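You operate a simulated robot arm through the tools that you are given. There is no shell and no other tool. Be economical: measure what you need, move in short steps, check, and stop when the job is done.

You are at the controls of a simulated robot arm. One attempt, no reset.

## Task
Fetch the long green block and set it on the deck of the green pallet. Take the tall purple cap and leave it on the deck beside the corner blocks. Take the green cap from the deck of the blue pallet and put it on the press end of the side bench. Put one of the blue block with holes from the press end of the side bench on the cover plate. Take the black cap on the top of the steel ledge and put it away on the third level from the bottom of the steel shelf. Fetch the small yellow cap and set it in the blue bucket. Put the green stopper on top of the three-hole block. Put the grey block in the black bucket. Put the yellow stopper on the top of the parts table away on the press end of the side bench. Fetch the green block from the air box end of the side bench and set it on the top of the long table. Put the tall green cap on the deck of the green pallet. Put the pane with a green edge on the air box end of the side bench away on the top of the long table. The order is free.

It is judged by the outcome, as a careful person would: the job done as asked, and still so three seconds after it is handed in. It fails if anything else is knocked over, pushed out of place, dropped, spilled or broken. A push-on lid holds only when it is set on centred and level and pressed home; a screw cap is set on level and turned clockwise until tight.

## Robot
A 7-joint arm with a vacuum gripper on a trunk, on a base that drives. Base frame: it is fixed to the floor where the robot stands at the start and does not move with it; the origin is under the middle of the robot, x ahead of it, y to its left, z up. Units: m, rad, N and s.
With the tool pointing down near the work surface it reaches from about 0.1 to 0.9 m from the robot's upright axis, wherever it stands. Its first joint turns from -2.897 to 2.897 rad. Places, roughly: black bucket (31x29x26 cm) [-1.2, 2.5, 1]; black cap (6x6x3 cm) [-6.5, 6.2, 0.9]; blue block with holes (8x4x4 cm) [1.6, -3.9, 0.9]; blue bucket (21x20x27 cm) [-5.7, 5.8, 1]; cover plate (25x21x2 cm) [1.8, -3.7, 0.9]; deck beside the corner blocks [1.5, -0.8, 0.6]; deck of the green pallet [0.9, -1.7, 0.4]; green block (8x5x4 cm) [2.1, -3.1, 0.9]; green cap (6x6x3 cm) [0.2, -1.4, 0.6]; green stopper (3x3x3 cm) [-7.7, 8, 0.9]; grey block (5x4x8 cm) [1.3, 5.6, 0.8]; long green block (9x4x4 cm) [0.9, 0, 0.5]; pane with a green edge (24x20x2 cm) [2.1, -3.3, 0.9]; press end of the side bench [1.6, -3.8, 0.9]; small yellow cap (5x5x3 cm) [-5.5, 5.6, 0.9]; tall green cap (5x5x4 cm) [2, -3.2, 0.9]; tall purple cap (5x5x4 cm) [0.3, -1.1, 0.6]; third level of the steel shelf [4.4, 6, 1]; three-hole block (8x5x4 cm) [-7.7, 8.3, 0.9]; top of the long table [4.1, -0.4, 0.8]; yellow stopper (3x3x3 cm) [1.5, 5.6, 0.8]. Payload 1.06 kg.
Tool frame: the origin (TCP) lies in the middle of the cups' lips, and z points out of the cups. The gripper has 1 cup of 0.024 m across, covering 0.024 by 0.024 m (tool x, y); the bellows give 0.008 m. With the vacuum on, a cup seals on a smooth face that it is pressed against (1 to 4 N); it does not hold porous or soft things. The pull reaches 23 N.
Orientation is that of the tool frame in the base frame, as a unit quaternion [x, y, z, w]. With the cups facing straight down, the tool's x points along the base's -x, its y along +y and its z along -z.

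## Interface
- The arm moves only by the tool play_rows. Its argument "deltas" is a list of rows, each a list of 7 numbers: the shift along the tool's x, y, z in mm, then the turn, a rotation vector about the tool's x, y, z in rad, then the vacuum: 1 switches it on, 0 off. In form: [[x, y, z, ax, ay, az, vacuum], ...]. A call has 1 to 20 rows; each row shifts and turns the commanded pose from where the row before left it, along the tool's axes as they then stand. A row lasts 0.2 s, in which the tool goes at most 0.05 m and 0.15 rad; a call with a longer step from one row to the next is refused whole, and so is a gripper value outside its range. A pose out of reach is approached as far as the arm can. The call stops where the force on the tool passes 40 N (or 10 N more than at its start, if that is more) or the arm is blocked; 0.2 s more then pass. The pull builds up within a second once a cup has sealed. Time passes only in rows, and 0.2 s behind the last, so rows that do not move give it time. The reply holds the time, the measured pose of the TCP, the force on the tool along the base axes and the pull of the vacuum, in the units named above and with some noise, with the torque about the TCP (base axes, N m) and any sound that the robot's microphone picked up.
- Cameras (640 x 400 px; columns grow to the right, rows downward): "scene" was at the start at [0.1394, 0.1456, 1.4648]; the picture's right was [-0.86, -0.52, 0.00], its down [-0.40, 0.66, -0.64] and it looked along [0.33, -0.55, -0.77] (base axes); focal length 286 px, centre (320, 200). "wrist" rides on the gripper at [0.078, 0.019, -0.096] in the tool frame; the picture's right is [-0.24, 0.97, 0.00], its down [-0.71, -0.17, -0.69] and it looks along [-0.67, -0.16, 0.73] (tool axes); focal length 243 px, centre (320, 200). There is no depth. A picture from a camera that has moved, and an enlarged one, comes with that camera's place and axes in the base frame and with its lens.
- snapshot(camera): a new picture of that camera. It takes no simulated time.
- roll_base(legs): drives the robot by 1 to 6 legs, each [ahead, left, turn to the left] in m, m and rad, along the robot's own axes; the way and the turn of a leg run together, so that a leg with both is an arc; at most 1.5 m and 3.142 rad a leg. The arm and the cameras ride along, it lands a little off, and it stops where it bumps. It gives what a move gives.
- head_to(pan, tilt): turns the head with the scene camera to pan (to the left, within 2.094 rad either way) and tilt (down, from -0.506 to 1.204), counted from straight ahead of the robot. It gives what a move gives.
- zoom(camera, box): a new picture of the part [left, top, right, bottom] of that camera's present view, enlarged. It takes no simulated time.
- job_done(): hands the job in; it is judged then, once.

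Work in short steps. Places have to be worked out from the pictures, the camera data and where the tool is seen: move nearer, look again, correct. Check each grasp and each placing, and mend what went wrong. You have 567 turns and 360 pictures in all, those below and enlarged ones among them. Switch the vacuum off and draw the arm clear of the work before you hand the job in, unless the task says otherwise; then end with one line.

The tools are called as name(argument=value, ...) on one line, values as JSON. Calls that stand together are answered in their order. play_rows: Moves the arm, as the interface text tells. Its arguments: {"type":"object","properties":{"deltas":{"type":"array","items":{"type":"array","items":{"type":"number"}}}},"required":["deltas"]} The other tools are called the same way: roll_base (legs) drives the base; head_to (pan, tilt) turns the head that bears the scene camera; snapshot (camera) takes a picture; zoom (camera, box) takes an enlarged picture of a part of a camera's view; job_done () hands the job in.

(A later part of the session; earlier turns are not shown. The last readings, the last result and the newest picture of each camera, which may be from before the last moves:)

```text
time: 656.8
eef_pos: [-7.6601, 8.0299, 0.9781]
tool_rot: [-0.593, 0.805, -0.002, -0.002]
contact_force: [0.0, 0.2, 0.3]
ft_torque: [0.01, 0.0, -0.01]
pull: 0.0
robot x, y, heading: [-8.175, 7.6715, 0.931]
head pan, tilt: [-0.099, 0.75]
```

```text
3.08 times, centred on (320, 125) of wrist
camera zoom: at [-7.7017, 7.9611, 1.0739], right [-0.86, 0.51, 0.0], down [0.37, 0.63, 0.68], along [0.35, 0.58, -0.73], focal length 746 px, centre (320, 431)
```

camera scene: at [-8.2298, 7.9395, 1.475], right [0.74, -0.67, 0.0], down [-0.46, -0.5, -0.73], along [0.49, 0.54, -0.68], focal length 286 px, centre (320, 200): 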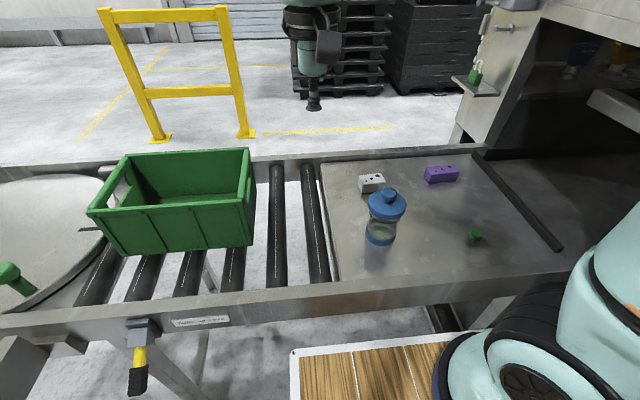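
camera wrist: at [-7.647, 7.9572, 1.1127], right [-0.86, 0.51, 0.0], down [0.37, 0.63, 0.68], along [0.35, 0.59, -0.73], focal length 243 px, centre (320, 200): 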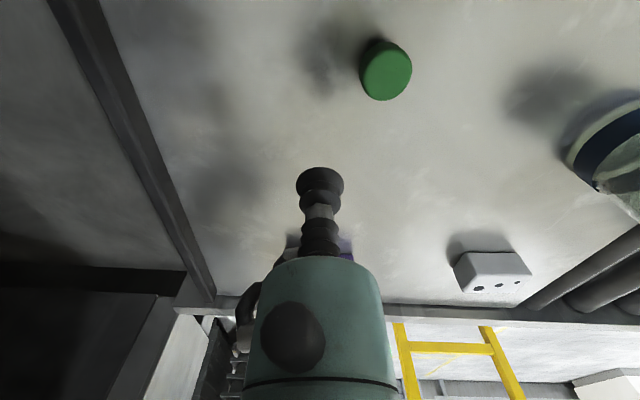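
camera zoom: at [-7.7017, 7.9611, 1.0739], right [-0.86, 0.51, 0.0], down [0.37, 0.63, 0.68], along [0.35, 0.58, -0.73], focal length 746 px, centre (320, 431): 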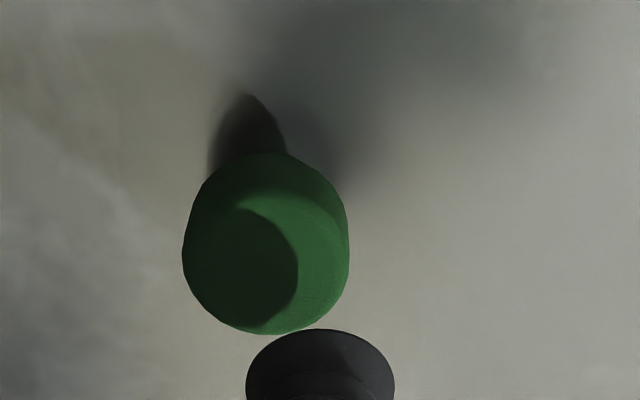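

play_rows(deltas=[[0, -13, 15, 0, 0, 0, 0], [0, 0, 15, 0, 0, 0, 0], [0, 0, 0, 0, 0, 0, 0]])

zoom(camera="wrist", box=[220, 90, 420, 215])

```text
time: 657.6
eef_pos: [-7.6458, 8.0261, 0.9491]
tool_rot: [-0.594, 0.805, -0.002, 0.001]
contact_force: [5.7, 7.2, 25.8]
ft_torque: [-0.22, 0.15, -0.03]
pull: 0.0
robot x, y, heading: [-8.1784, 7.6732, 0.931]
head pan, tilt: [-0.099, 0.75]
```

```text
3.20 times, centred on (320, 152) of wrist
camera zoom: at [-7.6884, 7.9575, 1.0444], right [-0.86, 0.51, 0.0], down [0.37, 0.63, 0.68], along [0.35, 0.59, -0.73], focal length 776 px, centre (320, 352)
```

zoom: 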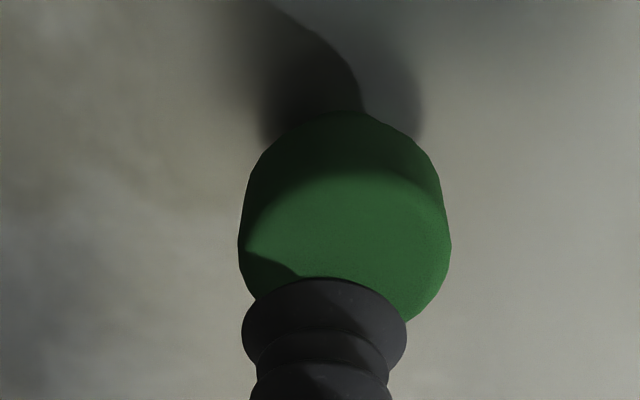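

Already touching, off-centre. Raising 10 mm, re-centring and re-checking.

play_rows(deltas=[[0, 0, -12, 0, 0, 0, 0], [13, 8, 0, 0, 0, 0, 0], [0, 0, 0, 0, 0, 0, 0]])

zoom(camera="wrist", box=[220, 90, 420, 215])

```text
time: 658.4
eef_pos: [-7.6575, 8.0145, 0.9591]
tool_rot: [-0.594, 0.805, -0.002, -0.002]
contact_force: [-0.3, 0.9, 3.6]
ft_torque: [0.01, 0.0, -0.01]
pull: 0.2
robot x, y, heading: [-8.1772, 7.6715, 0.932]
head pan, tilt: [-0.099, 0.75]
```

```text
3.20 times, centred on (320, 152) of wrist
camera zoom: at [-7.7007, 7.9475, 1.0552], right [-0.86, 0.51, 0.0], down [0.37, 0.63, 0.68], along [0.35, 0.58, -0.73], focal length 776 px, centre (320, 352)
```

zoom: 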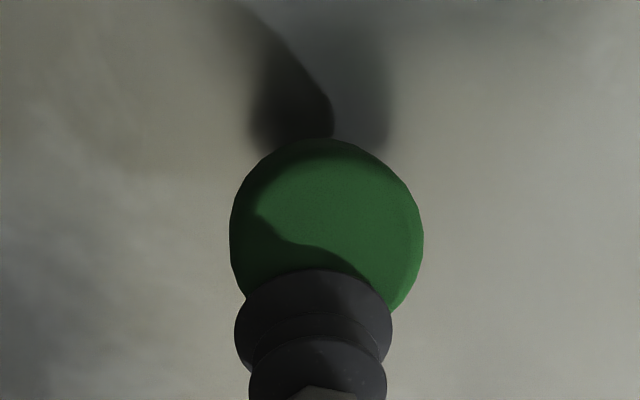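

play_rows(deltas=[[0, 0, -8, 0, 0, 0, 0], [13, 1, 0, 0, 0, 0, 0], [0, 0, 0, 0, 0, 0, 0]])

zoom(camera="wrist", box=[220, 90, 420, 215])

```text
time: 659.2
eef_pos: [-7.6629, 8.0032, 0.9667]
tool_rot: [-0.594, 0.805, -0.002, -0.002]
contact_force: [0.2, 0.2, -0.6]
ft_torque: [-0.03, -0.03, 0.0]
pull: 0.1
robot x, y, heading: [-8.1732, 7.6725, 0.934]
head pan, tilt: [-0.099, 0.75]
```

```text
3.20 times, centred on (320, 152) of wrist
camera zoom: at [-7.7051, 7.9354, 1.0632], right [-0.86, 0.51, 0.0], down [0.37, 0.63, 0.68], along [0.35, 0.58, -0.73], focal length 776 px, centre (320, 352)
```

zoom: 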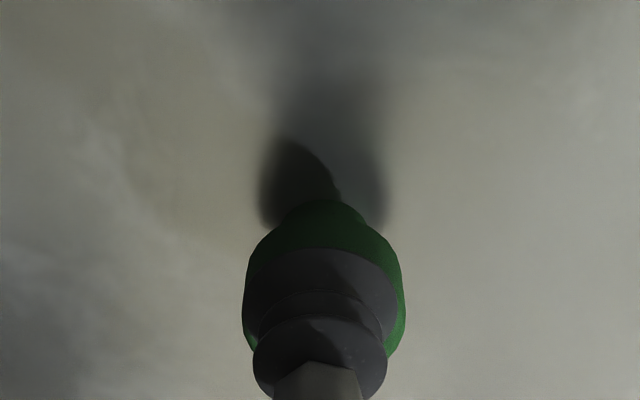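

Nearly centred; nudging 4 mm forward and pressing down with vacuum.

play_rows(deltas=[[-4, 1, 2, 0, 0, 0, 1], [0, 0, 4, 0, 0, 0, 1], [0, 0, 4, 0, 0, 0, 1], [0, 0, 3, 0, 0, 0, 1], [0, 0, 0, 0, 0, 0, 1], [0, 0, 0, 0, 0, 0, 1]])

```text
time: 660.6
eef_pos: [-7.6631, 8.008, 0.9528]
tool_rot: [-0.594, 0.804, -0.002, -0.002]
contact_force: [-0.3, -0.5, 3.9]
ft_torque: [0.03, 0.0, 0.03]
pull: 0.1
robot x, y, heading: [-8.1778, 7.6728, 0.932]
head pan, tilt: [-0.099, 0.75]
```

play_rows(deltas=[[0, 0, 2, 0, 0, 0, 1], [0, 0, 2, 0, 0, 0, 1], [0, 0, 0, 0, 0, 0, 1], [0, 0, 0, 0, 0, 0, 1]])

zoom(camera="wrist", box=[220, 90, 420, 215])

```text
time: 661.6
eef_pos: [-7.662, 8.0083, 0.9501]
tool_rot: [-0.594, 0.804, -0.001, -0.001]
contact_force: [-1.0, -1.0, 9.2]
ft_torque: [0.06, -0.05, -0.02]
pull: 0.1
robot x, y, heading: [-8.1746, 7.6684, 0.93]
head pan, tilt: [-0.099, 0.75]
```

```text
3.20 times, centred on (320, 152) of wrist
camera zoom: at [-7.7043, 7.9396, 1.0461], right [-0.86, 0.51, 0.0], down [0.37, 0.63, 0.68], along [0.35, 0.59, -0.73], focal length 776 px, centre (320, 352)
```

zoom: 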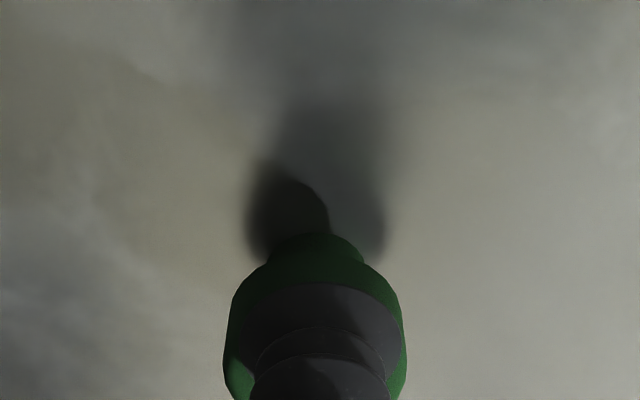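

Contact without seal—cup slightly too near the robot-side edge. Lifting a little, moving 4 mm forward, and pressing again.

play_rows(deltas=[[0, 0, -10, 0, 0, 0, 1], [-4, 1, 0, 0, 0, 0, 1], [0, 0, 5, 0, 0, 0, 1], [0, 0, 4, 0, 0, 0, 1], [0, 0, 2, 0, 0, 0, 1], [0, 0, 0, 0, 0, 0, 1], [0, 0, 0, 0, 0, 0, 1]])

```text
time: 663.2
eef_pos: [-7.6614, 8.0128, 0.9496]
tool_rot: [-0.593, 0.805, -0.003, -0.001]
contact_force: [-0.4, 1.0, 30.9]
ft_torque: [0.11, -0.13, 0.02]
pull: 22.8
robot x, y, heading: [-8.1761, 7.6689, 0.931]
head pan, tilt: [-0.099, 0.75]
```

Sealed. Lifting.

play_rows(deltas=[[0, 0, -6, 0, 0, 0, 1], [0, 0, -15, 0, 0, 0, 1], [0, 0, -40, 0, 0, 0, 1], [0, 0, -45, 0, 0, 0, 1], [0, 0, -45, 0, 0, 0, 1], [0, 0, 0, 0, 0, 0, 1]])

snapshot(camera="wrist")

snapshot(camera="scene")

```text
time: 664.6
eef_pos: [-7.6619, 8.0136, 1.1008]
tool_rot: [-0.593, 0.805, -0.002, -0.002]
contact_force: [0.2, -0.8, 0.0]
ft_torque: [0.02, 0.02, 0.05]
pull: 0.0
robot x, y, heading: [-8.1733, 7.6732, 0.932]
head pan, tilt: [-0.099, 0.75]
```

```text
203 pictures are left
camera wrist: at [-7.7035, 7.946, 1.1968], right [-0.86, 0.51, 0.0], down [0.37, 0.63, 0.68], along [0.35, 0.58, -0.73], focal length 243 px, centre (320, 200)
```

wrist: 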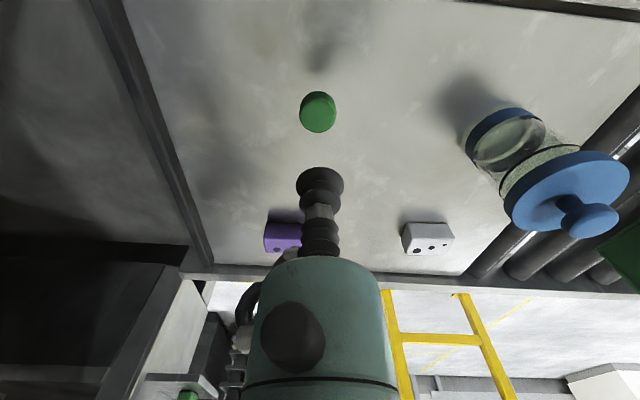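

```text
202 pictures are left
camera scene: at [-8.2297, 7.9396, 1.475], right [0.74, -0.67, 0.0], down [-0.46, -0.5, -0.73], along [0.49, 0.54, -0.68], focal length 286 px, centre (320, 200)
```

scene: 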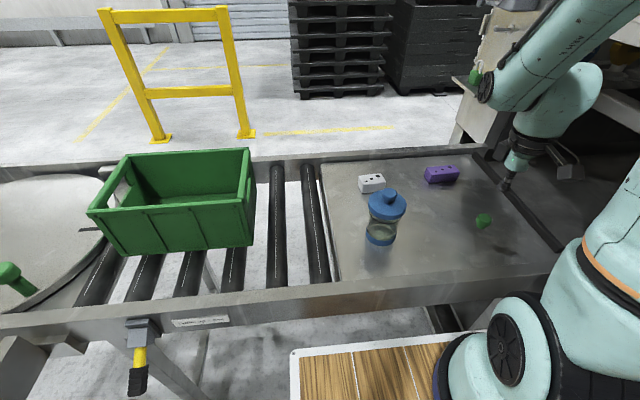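

The stopper came loose. Checking how it stands now.

zoom(camera="scene", box=[440, 190, 540, 260])

zoom(camera="wrist", box=[270, 70, 370, 150])

```text
5.71 times, centred on (490, 225) of scene
camera zoom: at [-8.2297, 7.9396, 1.475], right [0.74, -0.67, 0.0], down [-0.46, -0.5, -0.73], along [0.49, 0.54, -0.68], focal length 1632 px, centre (-651, 57)
```

zoom: 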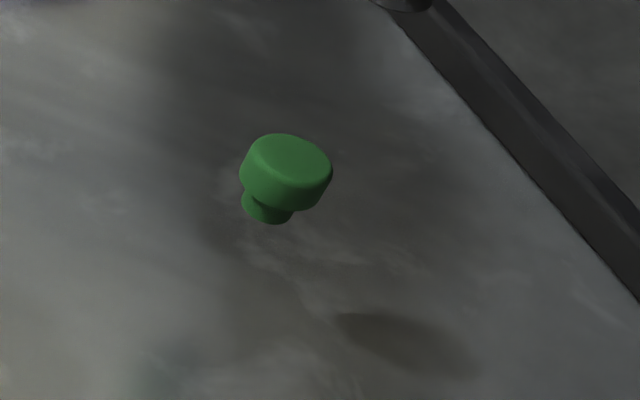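

```text
5.00 times, centred on (320, 110) of wrist
camera zoom: at [-7.7035, 7.946, 1.1968], right [-0.86, 0.51, 0.0], down [0.37, 0.63, 0.68], along [0.35, 0.58, -0.73], focal length 1213 px, centre (320, 650)
```

zoom: 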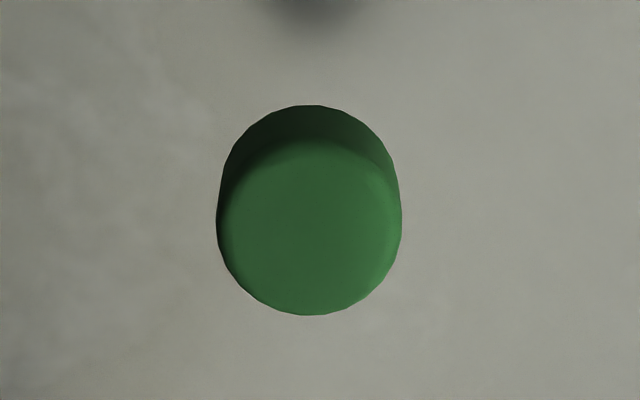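

It is caught mid-fall, only ~7 cm above the plate. Holding still to let it settle, then looking.

play_rows(deltas=[[0, 0, 0, 0, 0, 0, 0], [0, 0, 0, 0, 0, 0, 0], [0, 0, 0, 0, 0, 0, 0], [0, 0, 0, 0, 0, 0, 0], [0, 0, 0, 0, 0, 0, 0], [0, 0, 0, 0, 0, 0, 0]])

snapshot(camera="scene")

snapshot(camera="wrist")

```text
time: 666.0
eef_pos: [-7.6611, 8.0137, 1.101]
tool_rot: [-0.594, 0.804, -0.002, -0.001]
contact_force: [-0.1, -0.3, 1.1]
ft_torque: [-0.04, -0.02, 0.03]
pull: 0.1
robot x, y, heading: [-8.1761, 7.6721, 0.93]
head pan, tilt: [-0.099, 0.75]
```

```text
199 pictures are left
camera scene: at [-8.2298, 7.9395, 1.475], right [0.74, -0.67, 0.0], down [-0.46, -0.5, -0.73], along [0.49, 0.54, -0.68], focal length 286 px, centre (320, 200)
```

scene: 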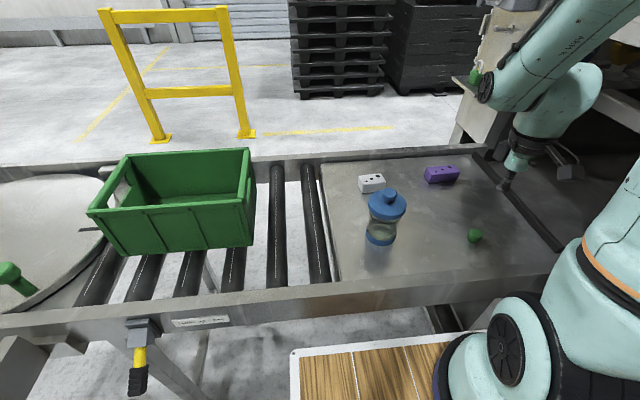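

```text
198 pictures are left
camera wrist: at [-7.7036, 7.9459, 1.1965], right [-0.86, 0.51, 0.0], down [0.37, 0.63, 0.68], along [0.35, 0.58, -0.73], focal length 243 px, centre (320, 200)
```

wrist: 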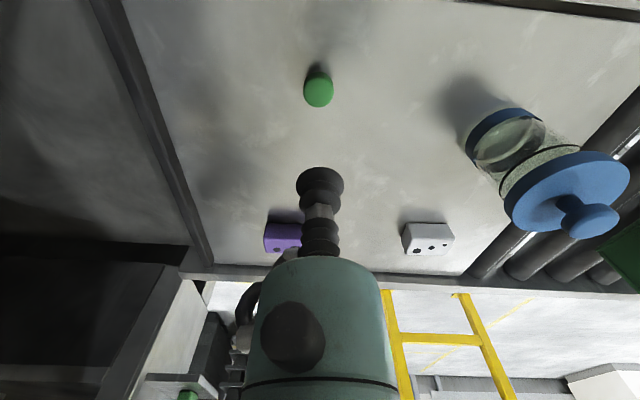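

zoom(camera="scene", box=[435, 200, 515, 260])

zoom(camera="wrist", box=[270, 50, 370, 130])

```text
6.67 times, centred on (475, 230) of scene
camera zoom: at [-8.2298, 7.9395, 1.475], right [0.74, -0.67, 0.0], down [-0.46, -0.5, -0.73], along [0.49, 0.54, -0.68], focal length 1904 px, centre (-713, 0)
```

zoom: 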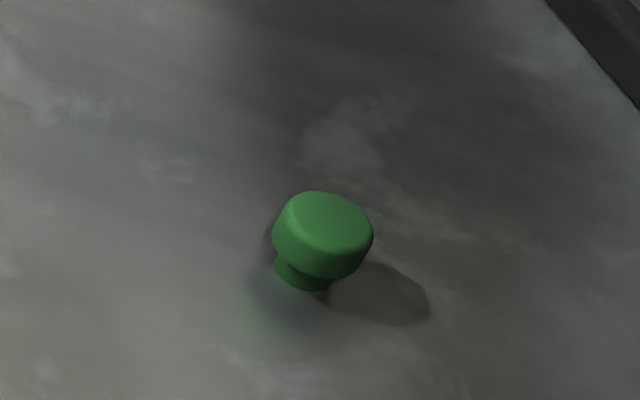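

```text
5.00 times, centred on (320, 90) of wrist
camera zoom: at [-7.7036, 7.9459, 1.1965], right [-0.86, 0.51, 0.0], down [0.37, 0.63, 0.68], along [0.35, 0.58, -0.73], focal length 1213 px, centre (320, 750)
```

zoom: 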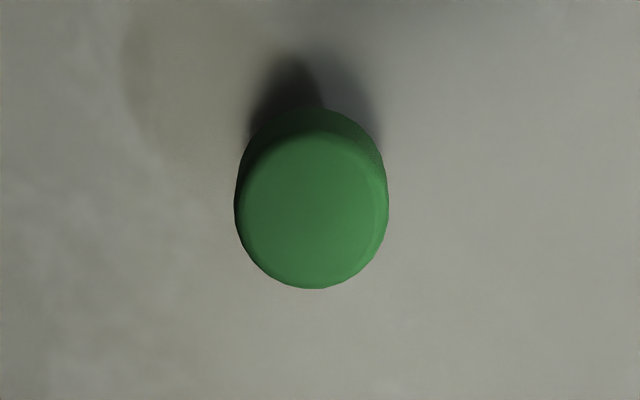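

It landed upright on the plate. Now centring more carefully: approaching to ~3.5 cm above and measuring.

play_rows(deltas=[[-3, -1.5, 40, 0, 0, 0, 0], [0, 0, 40, 0, 0, 0, 0], [0, 0, 28, 0, 0, 0, 0], [0, 0, 0, 0, 0, 0, 0]])

zoom(camera="wrist", box=[260, 80, 380, 200])

```text
time: 667.0
eef_pos: [-7.6575, 8.0165, 0.9914]
tool_rot: [-0.594, 0.804, -0.002, -0.001]
contact_force: [-0.1, 0.4, -0.2]
ft_torque: [-0.01, 0.02, 0.01]
pull: 0.1
robot x, y, heading: [-8.175, 7.673, 0.93]
head pan, tilt: [-0.099, 0.75]
```

```text
3.33 times, centred on (320, 140) of wrist
camera zoom: at [-7.6995, 7.9478, 1.0881], right [-0.86, 0.51, 0.0], down [0.37, 0.63, 0.68], along [0.35, 0.58, -0.73], focal length 809 px, centre (320, 400)
```

zoom: 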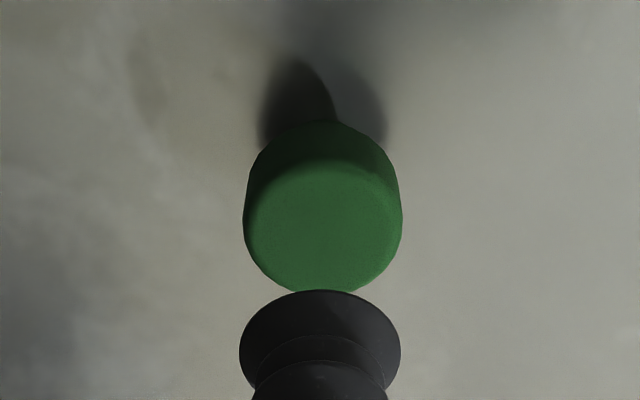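

Well aligned. Pressing gently with vacuum.

play_rows(deltas=[[1, 1, 20, 0, 0, 0, 1], [0, 0, 10, 0, 0, 0, 1], [0, 0, 4, 0, 0, 0, 1], [0, 0, 3, 0, 0, 0, 1], [0, 0, 0, 0, 0, 0, 1], [0, 0, 0, 0, 0, 0, 1], [0, 0, 0, 0, 0, 0, 1]])

```text
time: 668.6
eef_pos: [-7.6601, 8.0145, 0.9552]
tool_rot: [-0.595, 0.804, -0.003, -0.001]
contact_force: [1.7, 0.7, 5.2]
ft_torque: [0.01, -0.07, 0.0]
pull: 22.7
robot x, y, heading: [-8.1782, 7.6669, 0.929]
head pan, tilt: [-0.099, 0.75]
```

Sealed at 22.7 N. Lifting just 1.5 cm first and verifying it holds.

play_rows(deltas=[[0, 0, -4, 0, 0, 0, 1], [0, 0, -5, 0, 0, 0, 1], [0, 0, -6, 0, 0, 0, 1], [0, 0, 0, 0, 0, 0, 1], [0, 0, 0, 0, 0, 0, 1], [0, 0, 0, 0, 0, 0, 1]])

```text
time: 670.0
eef_pos: [-7.6602, 8.0155, 0.9693]
tool_rot: [-0.595, 0.804, -0.003, -0.002]
contact_force: [-0.3, -0.5, -0.3]
ft_torque: [-0.02, 0.04, -0.01]
pull: 23.0
robot x, y, heading: [-8.1753, 7.6717, 0.928]
head pan, tilt: [-0.099, 0.75]
```

Holding. Rising to 1.2 m, moving over the white block.

play_rows(deltas=[[0, 0, -20, 0, 0, 0, 1], [0, 0, -35, 0, 0, 0, 1], [0, 0, -40, 0, 0, 0, 1], [0, 0, -40, 0, 0, 0, 1], [0, 0, -40, 0, 0, 0, 1], [0, 0, -40, 0, 0, 0, 1], [0, 0, -20, 0, 0, 0, 1], [-20, 6, 0, 0, 0, 0, 1], [-35, 11, 0, 0, 0, 0, 1], [-35, 11, 0, 0, 0, 0, 1], [-35, 11, 0, 0, 0, 0, 1], [-35, 11, 0, 0, 0, 0, 1], [-35, 11, 0, 0, 0, 0, 1], [-35, 11, 0, 0, 0, 0, 1], [-35, 11, 0, 0, 0, 0, 1], [-18, 8, 0, 0, 0, 0, 1], [0, 0, 0, 0, 0, 0, 1]])

snapshot(camera="wrist")

```text
time: 673.6
eef_pos: [-7.6652, 8.313, 1.2036]
tool_rot: [-0.594, 0.804, -0.003, -0.002]
contact_force: [-0.7, 0.1, -0.3]
ft_torque: [0.02, 0.01, 0.01]
pull: 23.5
robot x, y, heading: [-8.1758, 7.6741, 0.934]
head pan, tilt: [-0.099, 0.75]
```

```text
194 pictures are left
camera wrist: at [-7.7075, 8.2458, 1.2992], right [-0.86, 0.51, 0.0], down [0.37, 0.63, 0.68], along [0.35, 0.58, -0.73], focal length 243 px, centre (320, 200)
```

wrist: 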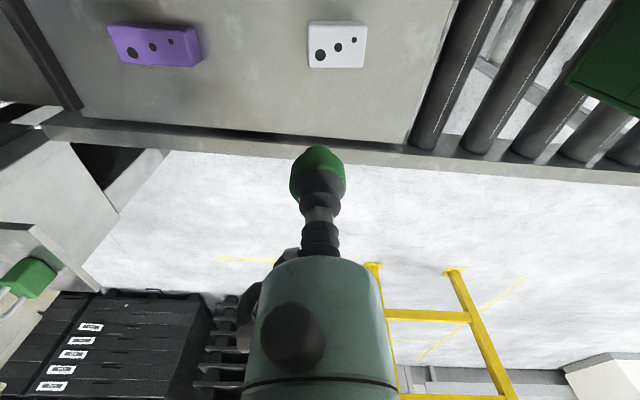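

play_rows(deltas=[[8, 23, 0, 0, 0, 0, 1], [0, 0, 40, 0, 0, 0, 1], [0, 0, 40, 0, 0, 0, 1], [0, 0, 40, 0, 0, 0, 1], [0, 0, 15, 0, 0, 0, 1], [0, 0, 0, 0, 0, 0, 1]])

snapshot(camera="wrist")

zoom(camera="scene", box=[320, 120, 440, 220])

```text
time: 675.0
eef_pos: [-7.6903, 8.3103, 1.0662]
tool_rot: [-0.594, 0.804, -0.002, -0.001]
contact_force: [0.1, -0.3, 0.1]
ft_torque: [-0.02, -0.03, -0.06]
pull: 22.7
robot x, y, heading: [-8.1752, 7.6702, 0.933]
head pan, tilt: [-0.099, 0.75]
```

```text
193 pictures are left
camera wrist: at [-7.7321, 8.2427, 1.1634], right [-0.86, 0.51, 0.0], down [0.37, 0.63, 0.68], along [0.35, 0.59, -0.73], focal length 243 px, centre (320, 200)
```

wrist: 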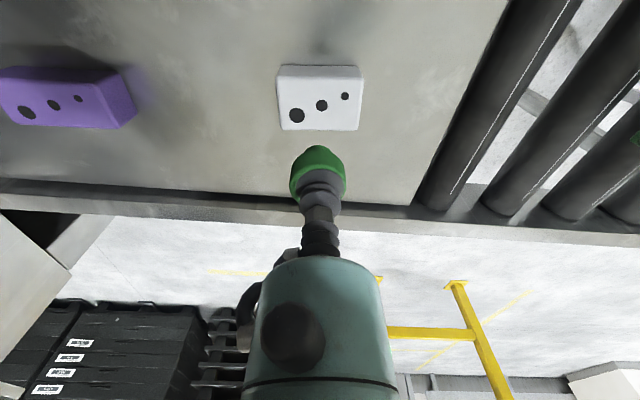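

```text
4.00 times, centred on (380, 170) of scene
camera zoom: at [-8.2298, 7.9395, 1.475], right [0.74, -0.67, 0.0], down [-0.46, -0.5, -0.73], along [0.49, 0.54, -0.68], focal length 1142 px, centre (80, 320)
```

zoom: 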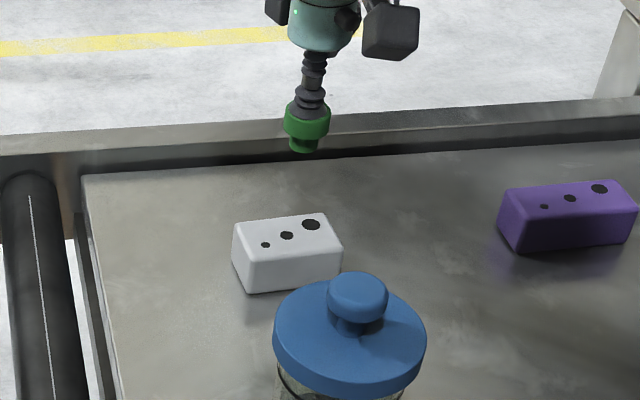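

Triangulated block top centre (−7.691, 8.3125, 0.961); I'm right above. Lowering.

play_rows(deltas=[[-2, 0, 20, 0, 0, 0, 1], [0, 0, 20, 0, 0, 0, 1], [0, 0, 15, 0, 0, 0, 1], [0, 0, 4, 0, 0, 0, 1], [0, 0, 0, 0, 0, 0, 1]])

zoom(camera="scene", box=[320, 120, 440, 220])

```text
time: 676.2
eef_pos: [-7.687, 8.313, 1.0092]
tool_rot: [-0.594, 0.805, -0.002, -0.001]
contact_force: [0.3, 0.8, 0.3]
ft_torque: [0.02, 0.0, -0.01]
pull: 23.0
robot x, y, heading: [-8.1752, 7.6701, 0.929]
head pan, tilt: [-0.099, 0.75]
```

```text
4.00 times, centred on (380, 170) of scene
camera zoom: at [-8.2298, 7.9396, 1.475], right [0.74, -0.67, 0.0], down [-0.46, -0.5, -0.73], along [0.49, 0.54, -0.68], focal length 1142 px, centre (80, 320)
```

zoom: 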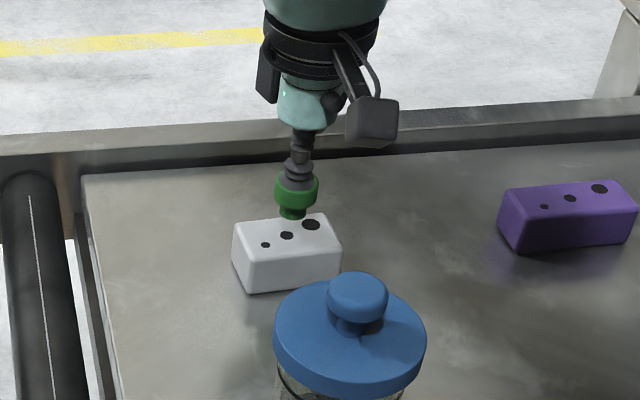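

play_rows(deltas=[[0, 0, 3, 0, 0, 0, 1], [0, 0, 3, 0, 0, 0, 1], [0, 0, 0, 0, 0, 0, 1]])

```text
time: 677.0
eef_pos: [-7.6898, 8.3122, 1.0027]
tool_rot: [-0.594, 0.804, -0.003, -0.001]
contact_force: [0.3, -0.3, -0.2]
ft_torque: [-0.02, 0.03, 0.01]
pull: 23.3
robot x, y, heading: [-8.1761, 7.6686, 0.927]
head pan, tilt: [-0.099, 0.75]
```

play_rows(deltas=[[0, 0, 3, 0, 0, 0, 1], [0, 0, 3, 0, 0, 0, 1], [0, 0, 0, 0, 0, 0, 1]])

```text
time: 677.8
eef_pos: [-7.6878, 8.3125, 0.9964]
tool_rot: [-0.594, 0.804, -0.002, -0.002]
contact_force: [-0.6, -0.4, 0.8]
ft_torque: [-0.03, -0.03, -0.02]
pull: 23.5
robot x, y, heading: [-8.1776, 7.6708, 0.931]
head pan, tilt: [-0.099, 0.75]
```

play_rows(deltas=[[0, 0, 2, 0, 0, 0, 1], [0, 0, 2, 0, 0, 0, 1], [0, 0, 0, 0, 0, 0, 1]])

zoom(camera="scene", box=[340, 140, 420, 200])

```text
time: 678.6
eef_pos: [-7.6889, 8.3137, 0.9938]
tool_rot: [-0.594, 0.804, -0.001, -0.001]
contact_force: [0.7, 0.5, -0.4]
ft_torque: [-0.01, -0.01, -0.01]
pull: 22.9
robot x, y, heading: [-8.1781, 7.6705, 0.933]
head pan, tilt: [-0.099, 0.75]
```

```text
6.67 times, centred on (380, 170) of scene
camera zoom: at [-8.2298, 7.9396, 1.475], right [0.74, -0.67, 0.0], down [-0.46, -0.5, -0.73], along [0.49, 0.54, -0.68], focal length 1904 px, centre (-80, 400)
```

zoom: 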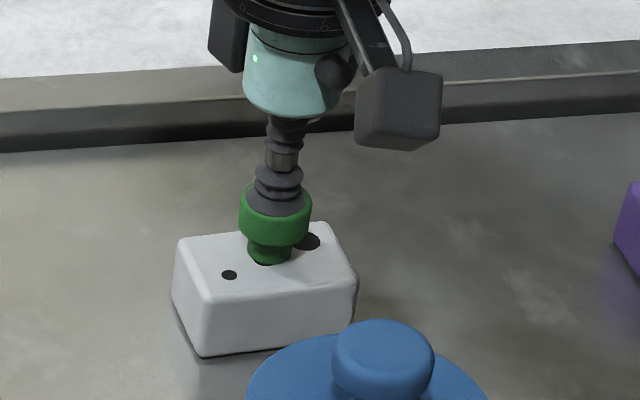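

play_rows(deltas=[[0, 0, 2, 0, 0, 0, 1], [0, 0, 2, 0, 0, 0, 1], [0, 0, 0, 0, 0, 0, 1]])

```text
time: 679.4
eef_pos: [-7.6887, 8.3123, 0.9904]
tool_rot: [-0.594, 0.805, -0.002, 0.0]
contact_force: [1.4, -0.4, 16.3]
ft_torque: [0.0, -0.03, 0.01]
pull: 23.0
robot x, y, heading: [-8.1754, 7.6685, 0.93]
head pan, tilt: [-0.099, 0.75]
```

Contact. Releasing gently and lifting straight up.

play_rows(deltas=[[0, 0, -0.8, 0, 0, 0, 1], [0, 0, 0, 0, 0, 0, 0], [0, 0, 0, 0, 0, 0, 0], [0, 0, 0, 0, 0, 0, 0], [0, 0, 0, 0, 0, 0, 0], [0, 0, -3, 0, 0, 0, 0], [0, 0, -6, 0, 0, 0, 0], [0, 0, -20, 0, 0, 0, 0], [0, 0, -40, 0, 0, 0, 0], [0, 0, -45, 0, 0, 0, 0], [0, 0, -45, 0, 0, 0, 0], [0, 0, -45, 0, 0, 0, 0], [0, 0, -45, 0, 0, 0, 0]])

zoom(camera="scene", box=[340, 140, 420, 200])

```text
time: 682.2
eef_pos: [-7.6882, 8.3119, 1.2373]
tool_rot: [-0.593, 0.805, -0.002, -0.001]
contact_force: [0.0, 0.5, -0.5]
ft_torque: [-0.04, 0.01, 0.0]
pull: 0.0
robot x, y, heading: [-8.1771, 7.6686, 0.935]
head pan, tilt: [-0.099, 0.75]
```

```text
6.67 times, centred on (380, 170) of scene
camera zoom: at [-8.2296, 7.9398, 1.475], right [0.74, -0.67, 0.0], down [-0.46, -0.51, -0.73], along [0.49, 0.54, -0.68], focal length 1904 px, centre (-80, 400)
```

zoom: 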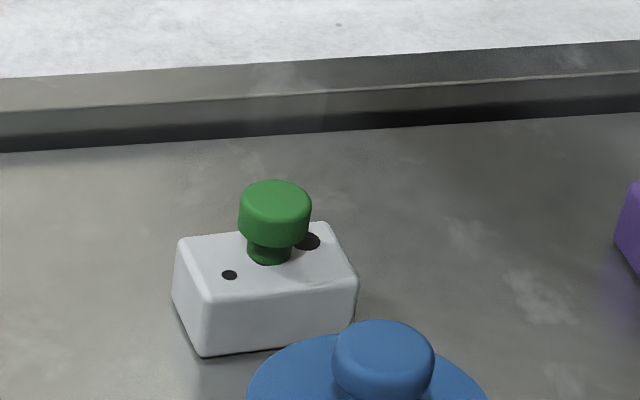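

The stopper stands on the white three-hole block. Now back to the ledge for the black cap.

play_rows(deltas=[[45, 0, 0, 0, 0, 0, 0], [45, 0, 0, 0, 0, 0, 0], [45, 0, 0, 0, 0, 0, 0], [45, 0, 0, 0, 0, 0, 0], [40, 0, -30, 0, 0, 0, 0]])

roll_base(legs=[[-0.57, 0, 0], [0, 0, -1.575], [0, -0.36, 0], [1.5, 0, 0], [0.68, -0.15, 0], [0, 0, 1.57]])

head_to(pan=0.0, tilt=0.7)

snapshot(camera="scene")

```text
time: 683.4
eef_pos: [-7.7494, 8.1042, 1.2679]
tool_rot: [-0.594, 0.805, -0.003, -0.001]
contact_force: [0.3, 0.2, 0.5]
ft_torque: [-0.03, 0.01, -0.03]
pull: 0.2
robot x, y, heading: [-8.1777, 7.6707, 0.934]
head pan, tilt: [-0.099, 0.75]
```

```text
time: 706.6
eef_pos: [-6.71, 5.8974, 1.2685]
tool_rot: [-0.586, 0.81, -0.003, -0.002]
contact_force: [1.4, -0.9, 0.2]
ft_torque: [-0.01, 0.03, 0.02]
pull: 0.0
robot x, y, heading: [-7.1468, 5.4744, 0.906]
head pan, tilt: [-0.099, 0.75]
```

```text
time: 707.3
eef_pos: [-6.7086, 5.8993, 1.2688]
tool_rot: [-0.586, 0.81, -0.003, -0.001]
contact_force: [0.4, 0.8, 0.4]
ft_torque: [0.0, -0.01, 0.0]
pull: 0.1
robot x, y, heading: [-7.1448, 5.4702, 0.913]
head pan, tilt: [0.0, 0.7]
```

```text
188 pictures are left
camera scene: at [-7.1974, 5.7502, 1.4793], right [0.79, -0.61, 0.0], down [-0.39, -0.51, -0.76], along [0.47, 0.6, -0.64], focal length 286 px, centre (320, 200)
```

scene: 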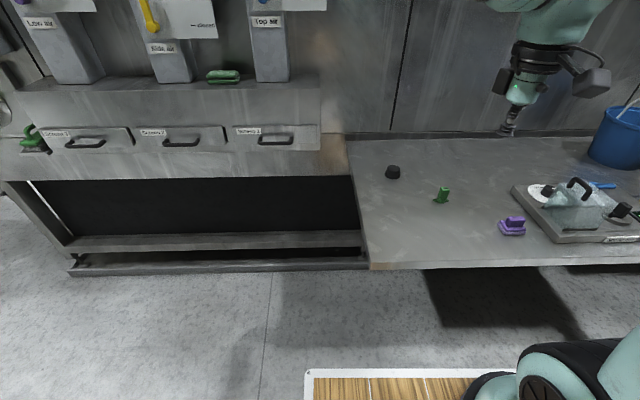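

roll_base(legs=[[0.2, 0, 0]])

snapshot(camera="wrist")

```text
time: 708.9
eef_pos: [-6.5874, 6.0589, 1.2697]
tool_rot: [-0.587, 0.81, -0.003, -0.002]
contact_force: [0.0, -0.4, -0.7]
ft_torque: [0.0, 0.0, -0.02]
pull: 0.1
robot x, y, heading: [-7.0178, 5.6318, 0.92]
head pan, tilt: [0.0, 0.7]
```

```text
187 pictures are left
camera wrist: at [-6.6304, 5.9923, 1.365], right [-0.85, 0.53, 0.0], down [0.38, 0.62, 0.68], along [0.36, 0.58, -0.73], focal length 243 px, centre (320, 200)
```

wrist: 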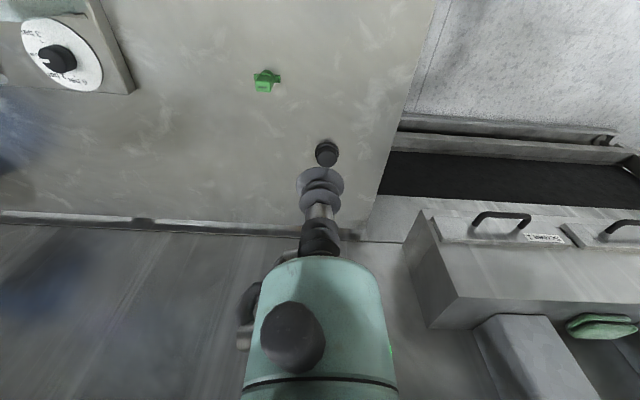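

play_rows(deltas=[[-39, -7, 0, 0, 0, 0, 0], [-39, -7, 0, 0, 0, 0, 0], [-39, -6, 0, 0, 0, 0, 0], [-39, -6, 0, 0, 0, 0, 0], [-32, -6, 0, 0, 0, 0, 0], [0, 0, 48, 0, 0, 0, 0], [0, 0, 48, 0, 0, 0, 0], [0, 0, 48, 0, 0, 0, 0], [0, 0, 48, 0, 0, 0, 0], [0, 0, 48, 0, 0, 0, 0], [0, 0, 30, 0, 0, 0, 0], [0, 0, 0, 0, 0, 0, 0]])

zoom(camera="wrist", box=[200, 50, 440, 200])

```text
time: 711.5
eef_pos: [-6.4991, 6.2267, 0.9976]
tool_rot: [-0.587, 0.81, -0.001, -0.002]
contact_force: [-0.2, 0.0, 0.0]
ft_torque: [0.0, -0.01, -0.03]
pull: 0.0
robot x, y, heading: [-7.022, 5.6291, 0.92]
head pan, tilt: [0.0, 0.7]
```

```text
2.67 times, centred on (320, 125) of wrist
camera zoom: at [-6.5419, 6.1587, 1.0934], right [-0.85, 0.52, 0.0], down [0.38, 0.62, 0.68], along [0.36, 0.58, -0.73], focal length 647 px, centre (320, 400)
```

zoom: 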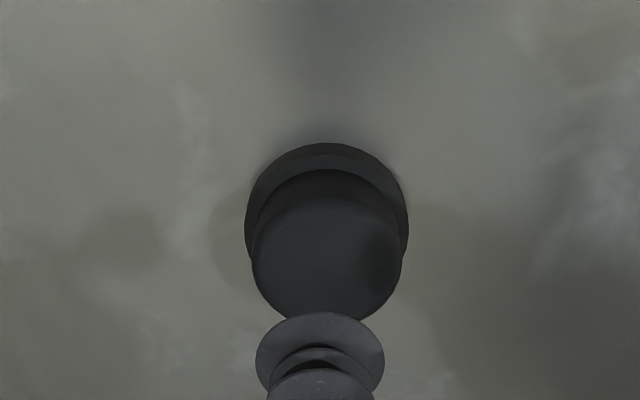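

play_rows(deltas=[[-17, -2, 20, 0, 0, 0, 0], [0, 0, 28, 0, 0, 0, 0], [0, 0, 0, 0, 0, 0, 0]])

zoom(camera="wrist", box=[220, 90, 420, 215])

```text
time: 712.3
eef_pos: [-6.4895, 6.2436, 0.9501]
tool_rot: [-0.587, 0.809, -0.002, -0.001]
contact_force: [-0.6, -0.7, 0.2]
ft_torque: [0.02, -0.01, 0.0]
pull: 0.0
robot x, y, heading: [-7.0171, 5.6367, 0.911]
head pan, tilt: [0.0, 0.7]
```

```text
3.20 times, centred on (320, 152) of wrist
camera zoom: at [-6.533, 6.1756, 1.0464], right [-0.85, 0.53, 0.0], down [0.38, 0.62, 0.68], along [0.36, 0.58, -0.73], focal length 776 px, centre (320, 352)
```

zoom: 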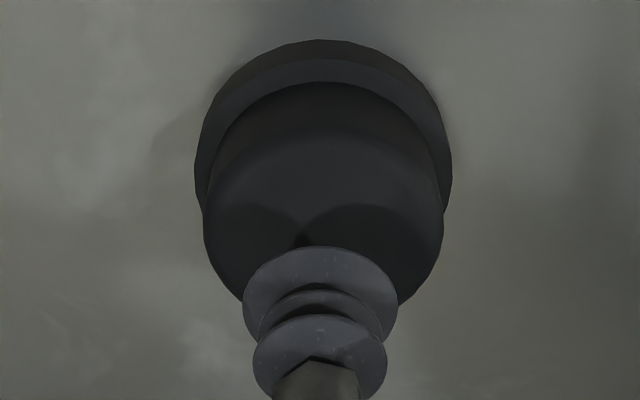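

play_rows(deltas=[[1, 0, 14, 0, 0, 0, 1], [0, 0, 6, 0, 0, 0, 1], [0, 0, 4, 0, 0, 0, 1], [0, 0, 2, 0, 0, 0, 1], [0, 0, 0, 0, 0, 0, 1], [0, 0, 0, 0, 0, 0, 1]])

```text
time: 713.7
eef_pos: [-6.4911, 6.2411, 0.9239]
tool_rot: [-0.587, 0.81, -0.002, -0.001]
contact_force: [3.8, 1.8, 13.2]
ft_torque: [0.04, 0.02, -0.02]
pull: 22.4
robot x, y, heading: [-7.0208, 5.6322, 0.911]
head pan, tilt: [0.0, 0.7]
```

Sealed on the black cap. Lifting and starting the drive back down the aisle.

play_rows(deltas=[[0, 0, -10, 0, 0, 0, 1], [0, 0, -30, 0, 0, 0, 1], [0, 0, -45, 0, 0, 0, 1], [0, 0, -45, 0, 0, 0, 1], [0, 0, -45, 0, 0, 0, 1], [0, 0, -45, 0, 0, 0, 1], [0, 0, -45, 0, 0, 0, 1], [0, 0, -45, 0, 0, 0, 1], [0, 0, -45, 0, 0, 0, 1], [45, 0, 0, 0, 0, 0, 1], [45, 0, 0, 0, 0, 0, 1], [45, 0, 0, 0, 0, 0, 1], [45, 0, 0, 0, 0, 0, 1], [30, 0, 0, 0, 0, 0, 1]])

roll_base(legs=[[-0.17, 0, 0], [0, 0, -1.555], [1.5, 0, 0]])

```text
time: 716.7
eef_pos: [-6.5555, 6.0438, 1.2804]
tool_rot: [-0.587, 0.81, -0.002, -0.002]
contact_force: [0.3, 0.6, -0.7]
ft_torque: [-0.01, -0.01, 0.01]
pull: 22.5
robot x, y, heading: [-7.0212, 5.6343, 0.912]
head pan, tilt: [0.0, 0.7]
```

```text
time: 728.9
eef_pos: [-5.5163, 4.1774, 1.2813]
tool_rot: [0.144, 0.99, -0.001, -0.003]
contact_force: [0.4, -0.8, -0.6]
ft_torque: [0.01, 0.02, -0.02]
pull: 22.6
robot x, y, heading: [-5.937, 4.6289, -0.627]
head pan, tilt: [0.0, 0.7]
```

roll_base(legs=[[0, 0, -0.017], [1.5, 0, 0], [1.27, 0, 0], [0, -0.43, 0]])

head_to(pan=0.3, tilt=0.5)

snapshot(camera="scene")

```text
time: 741.6
eef_pos: [-3.441, 2.5498, 1.2797]
tool_rot: [0.162, 0.987, 0.0, -0.004]
contact_force: [-1.0, 0.0, -1.8]
ft_torque: [0.02, -0.01, 0.03]
pull: 22.5
robot x, y, heading: [-3.8386, 3.0137, -0.666]
head pan, tilt: [0.0, 0.7]
stopped in leg 3: the robot was blocked; the commanded pose is now the measured one
```

```text
time: 742.4
eef_pos: [-3.4401, 2.5493, 1.2799]
tool_rot: [0.162, 0.987, -0.001, -0.004]
contact_force: [-0.2, 0.6, -0.6]
ft_torque: [0.01, 0.02, -0.02]
pull: 22.8
robot x, y, heading: [-3.8364, 3.008, -0.662]
head pan, tilt: [0.3, 0.499]
```

```text
184 pictures are left
camera scene: at [-3.55, 3.0875, 1.4977], right [-0.36, -0.93, 0.0], down [-0.44, 0.17, -0.88], along [0.82, -0.31, -0.48], focal length 286 px, centre (320, 200)
```

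scene: 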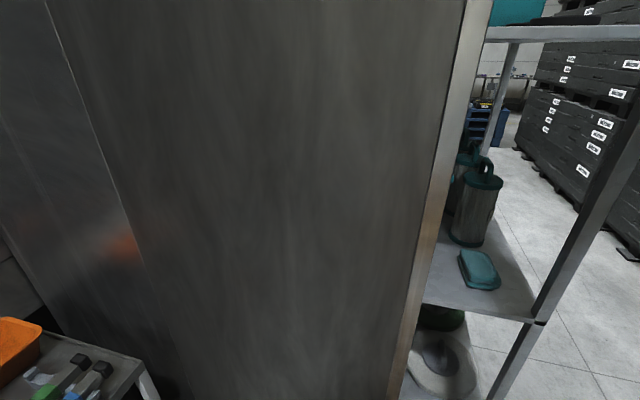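

I ran a little far and touched the shelf end (bottles still stand). Backing 6 cm, shifting right, then continuing down the aisle.

roll_base(legs=[[-0.06, 0, 0], [0, 0, 0.018], [0, -0.38, 0]])

head_to(pan=0.25, tilt=0.7)

snapshot(camera="scene")

```text
time: 745.7
eef_pos: [-3.7049, 2.2887, 1.2773]
tool_rot: [0.154, 0.988, 0.001, -0.007]
contact_force: [-0.6, 0.0, -0.2]
ft_torque: [0.01, 0.03, 0.02]
pull: 23.3
robot x, y, heading: [-4.1161, 2.7469, -0.649]
head pan, tilt: [0.3, 0.499]
```

```text
time: 746.5
eef_pos: [-3.7037, 2.2884, 1.2771]
tool_rot: [0.153, 0.988, 0.0, -0.007]
contact_force: [0.6, -0.6, -0.4]
ft_torque: [0.02, 0.03, 0.0]
pull: 23.3
robot x, y, heading: [-4.112, 2.7456, -0.644]
head pan, tilt: [0.25, 0.7]
```

```text
183 pictures are left
camera scene: at [-3.828, 2.8221, 1.4793], right [-0.39, -0.92, 0.0], down [-0.59, 0.25, -0.77], along [0.71, -0.3, -0.64], focal length 286 px, centre (320, 200)
```

scene: 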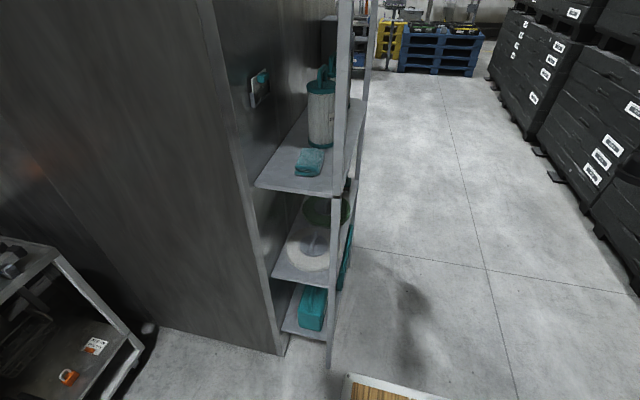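

roll_base(legs=[[0, -0.025, 0], [0.25, 0, 0], [0, -0.1, 0], [1.5, 0, 0], [1.2, 0, 0]])

```text
time: 762.0
eef_pos: [-1.4482, 0.433, 1.2782]
tool_rot: [0.153, 0.988, 0.001, -0.007]
contact_force: [-0.1, 0.0, -0.1]
ft_torque: [0.01, 0.01, 0.04]
pull: 23.0
robot x, y, heading: [-1.8598, 0.8907, -0.643]
head pan, tilt: [0.25, 0.7]
```

Continuing around the conveyor toward the steel shelf.

roll_base(legs=[[0, 0, 0.643], [1.36, 0.6, 0], [1.1, 0.36, 0], [0.8, 0.75, 0], [1.0, 1.1, 0], [0.8, 0.9, 0]])

roll_base(legs=[[0, 0, 0.927]])

head_to(pan=0.0, tilt=0.35)

snapshot(camera="scene")

```text
time: 794.3
eef_pos: [3.8062, 4.3992, 1.2784]
tool_rot: [-0.154, 0.988, -0.001, -0.007]
contact_force: [-0.5, 0.7, -0.5]
ft_torque: [-0.02, 0.0, -0.03]
pull: 23.2
robot x, y, heading: [3.2074, 4.5339, -0.035]
head pan, tilt: [0.25, 0.7]
```

```text
time: 797.1
eef_pos: [3.677, 4.9313, 1.2778]
tool_rot: [-0.579, 0.816, -0.004, -0.006]
contact_force: [0.1, 0.4, -1.5]
ft_torque: [0.02, -0.02, -0.04]
pull: 23.3
robot x, y, heading: [3.207, 4.5343, 0.89]
head pan, tilt: [0.25, 0.7]
```

```text
time: 797.9
eef_pos: [3.676, 4.9314, 1.2781]
tool_rot: [-0.579, 0.816, -0.004, -0.006]
contact_force: [0.0, 0.3, -1.2]
ft_torque: [0.0, -0.01, 0.05]
pull: 22.9
robot x, y, heading: [3.2084, 4.5354, 0.898]
head pan, tilt: [0.0, 0.351]
```

```text
182 pictures are left
camera scene: at [3.1648, 4.8201, 1.5106], right [0.78, -0.63, 0.0], down [-0.22, -0.27, -0.94], along [0.59, 0.73, -0.34], focal length 286 px, centre (320, 200)
```

scene: 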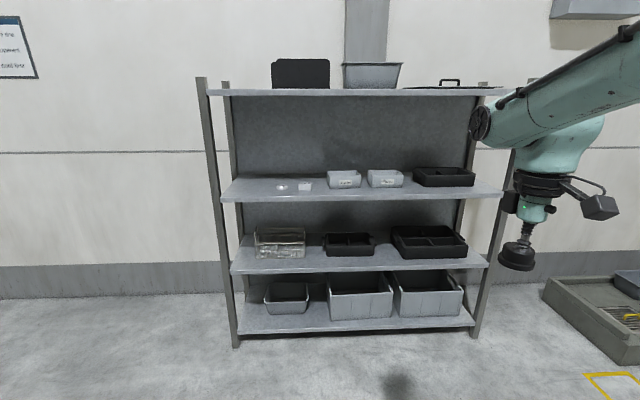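

The shelf's third level (with white boxes) is at z≈1.0. Zooming for free space.

zoom(camera="scene", box=[200, 70, 520, 280])

```text
1.90 times, centred on (360, 175) of scene
camera zoom: at [3.1648, 4.8201, 1.5106], right [0.78, -0.63, 0.0], down [-0.22, -0.27, -0.94], along [0.59, 0.73, -0.34], focal length 544 px, centre (244, 248)
```

zoom: 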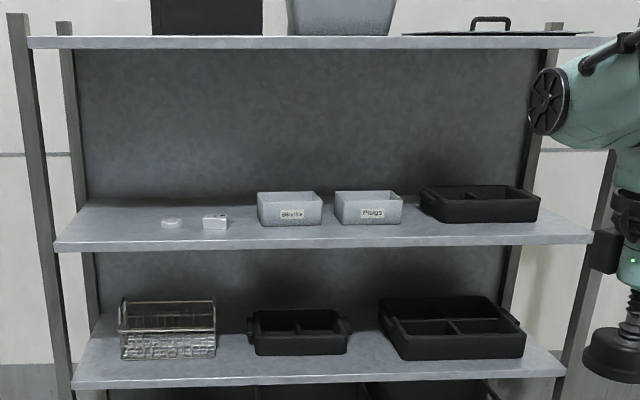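

Free strip ~17 cm deep in front of the items. Driving closer, levelling the tool, and looking.

roll_base(legs=[[0, 0, 0.03], [0.85, 0, 0]])

play_rows(deltas=[[0, 0, 20, 0, -0.0144, 0, 1], [0, 0, 30, 0, 0, 0, 1]])

head_to(pan=-0.1, tilt=0.3)

snapshot(camera="scene")

snapshot(camera="wrist")

```text
time: 802.9
eef_pos: [4.175, 5.6405, 1.279]
tool_rot: [-0.596, 0.803, -0.005, -0.006]
contact_force: [0.3, -0.9, -0.4]
ft_torque: [0.01, 0.02, 0.03]
pull: 23.2
robot x, y, heading: [3.7211, 5.2278, 0.939]
head pan, tilt: [0.0, 0.351]
```

```text
time: 803.5
eef_pos: [4.1738, 5.6398, 1.2282]
tool_rot: [-0.596, 0.803, 0.0, 0.0]
contact_force: [0.4, -0.4, -0.3]
ft_torque: [-0.03, 0.0, 0.0]
pull: 22.8
robot x, y, heading: [3.7176, 5.2282, 0.933]
head pan, tilt: [0.0, 0.351]
```

```text
time: 804.1
eef_pos: [4.1733, 5.6399, 1.2277]
tool_rot: [-0.596, 0.803, 0.0, 0.0]
contact_force: [-0.4, -0.1, -1.0]
ft_torque: [0.01, 0.0, -0.02]
pull: 23.5
robot x, y, heading: [3.7227, 5.2254, 0.941]
head pan, tilt: [-0.099, 0.3]
```

```text
180 pictures are left
camera scene: at [3.6747, 5.5022, 1.5154], right [0.74, -0.67, 0.0], down [-0.2, -0.22, -0.96], along [0.64, 0.71, -0.3], focal length 286 px, centre (320, 200)
```

scene: 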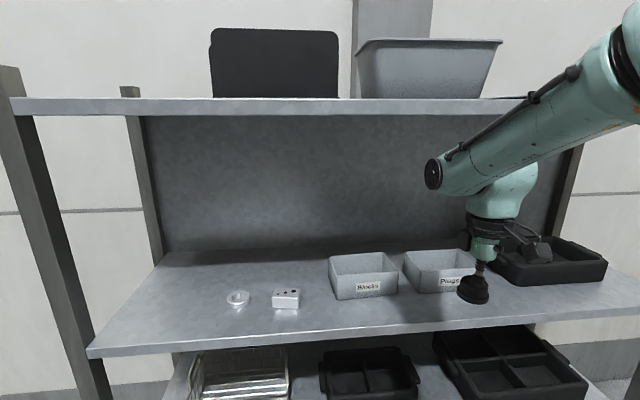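

```text
179 pictures are left
camera wrist: at [4.1326, 5.5713, 1.3238], right [-0.86, 0.51, 0.0], down [0.37, 0.63, 0.68], along [0.35, 0.59, -0.73], focal length 243 px, centre (320, 200)
```

wrist: 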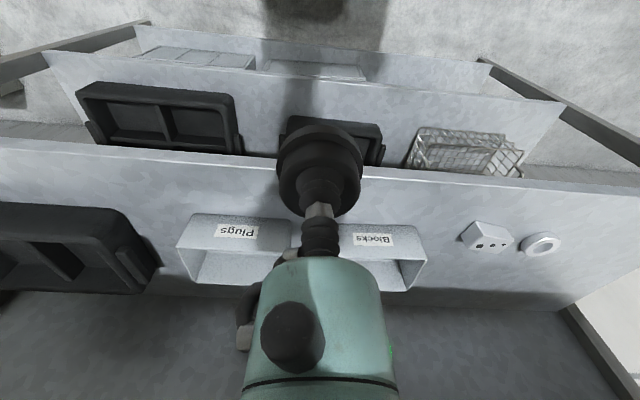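

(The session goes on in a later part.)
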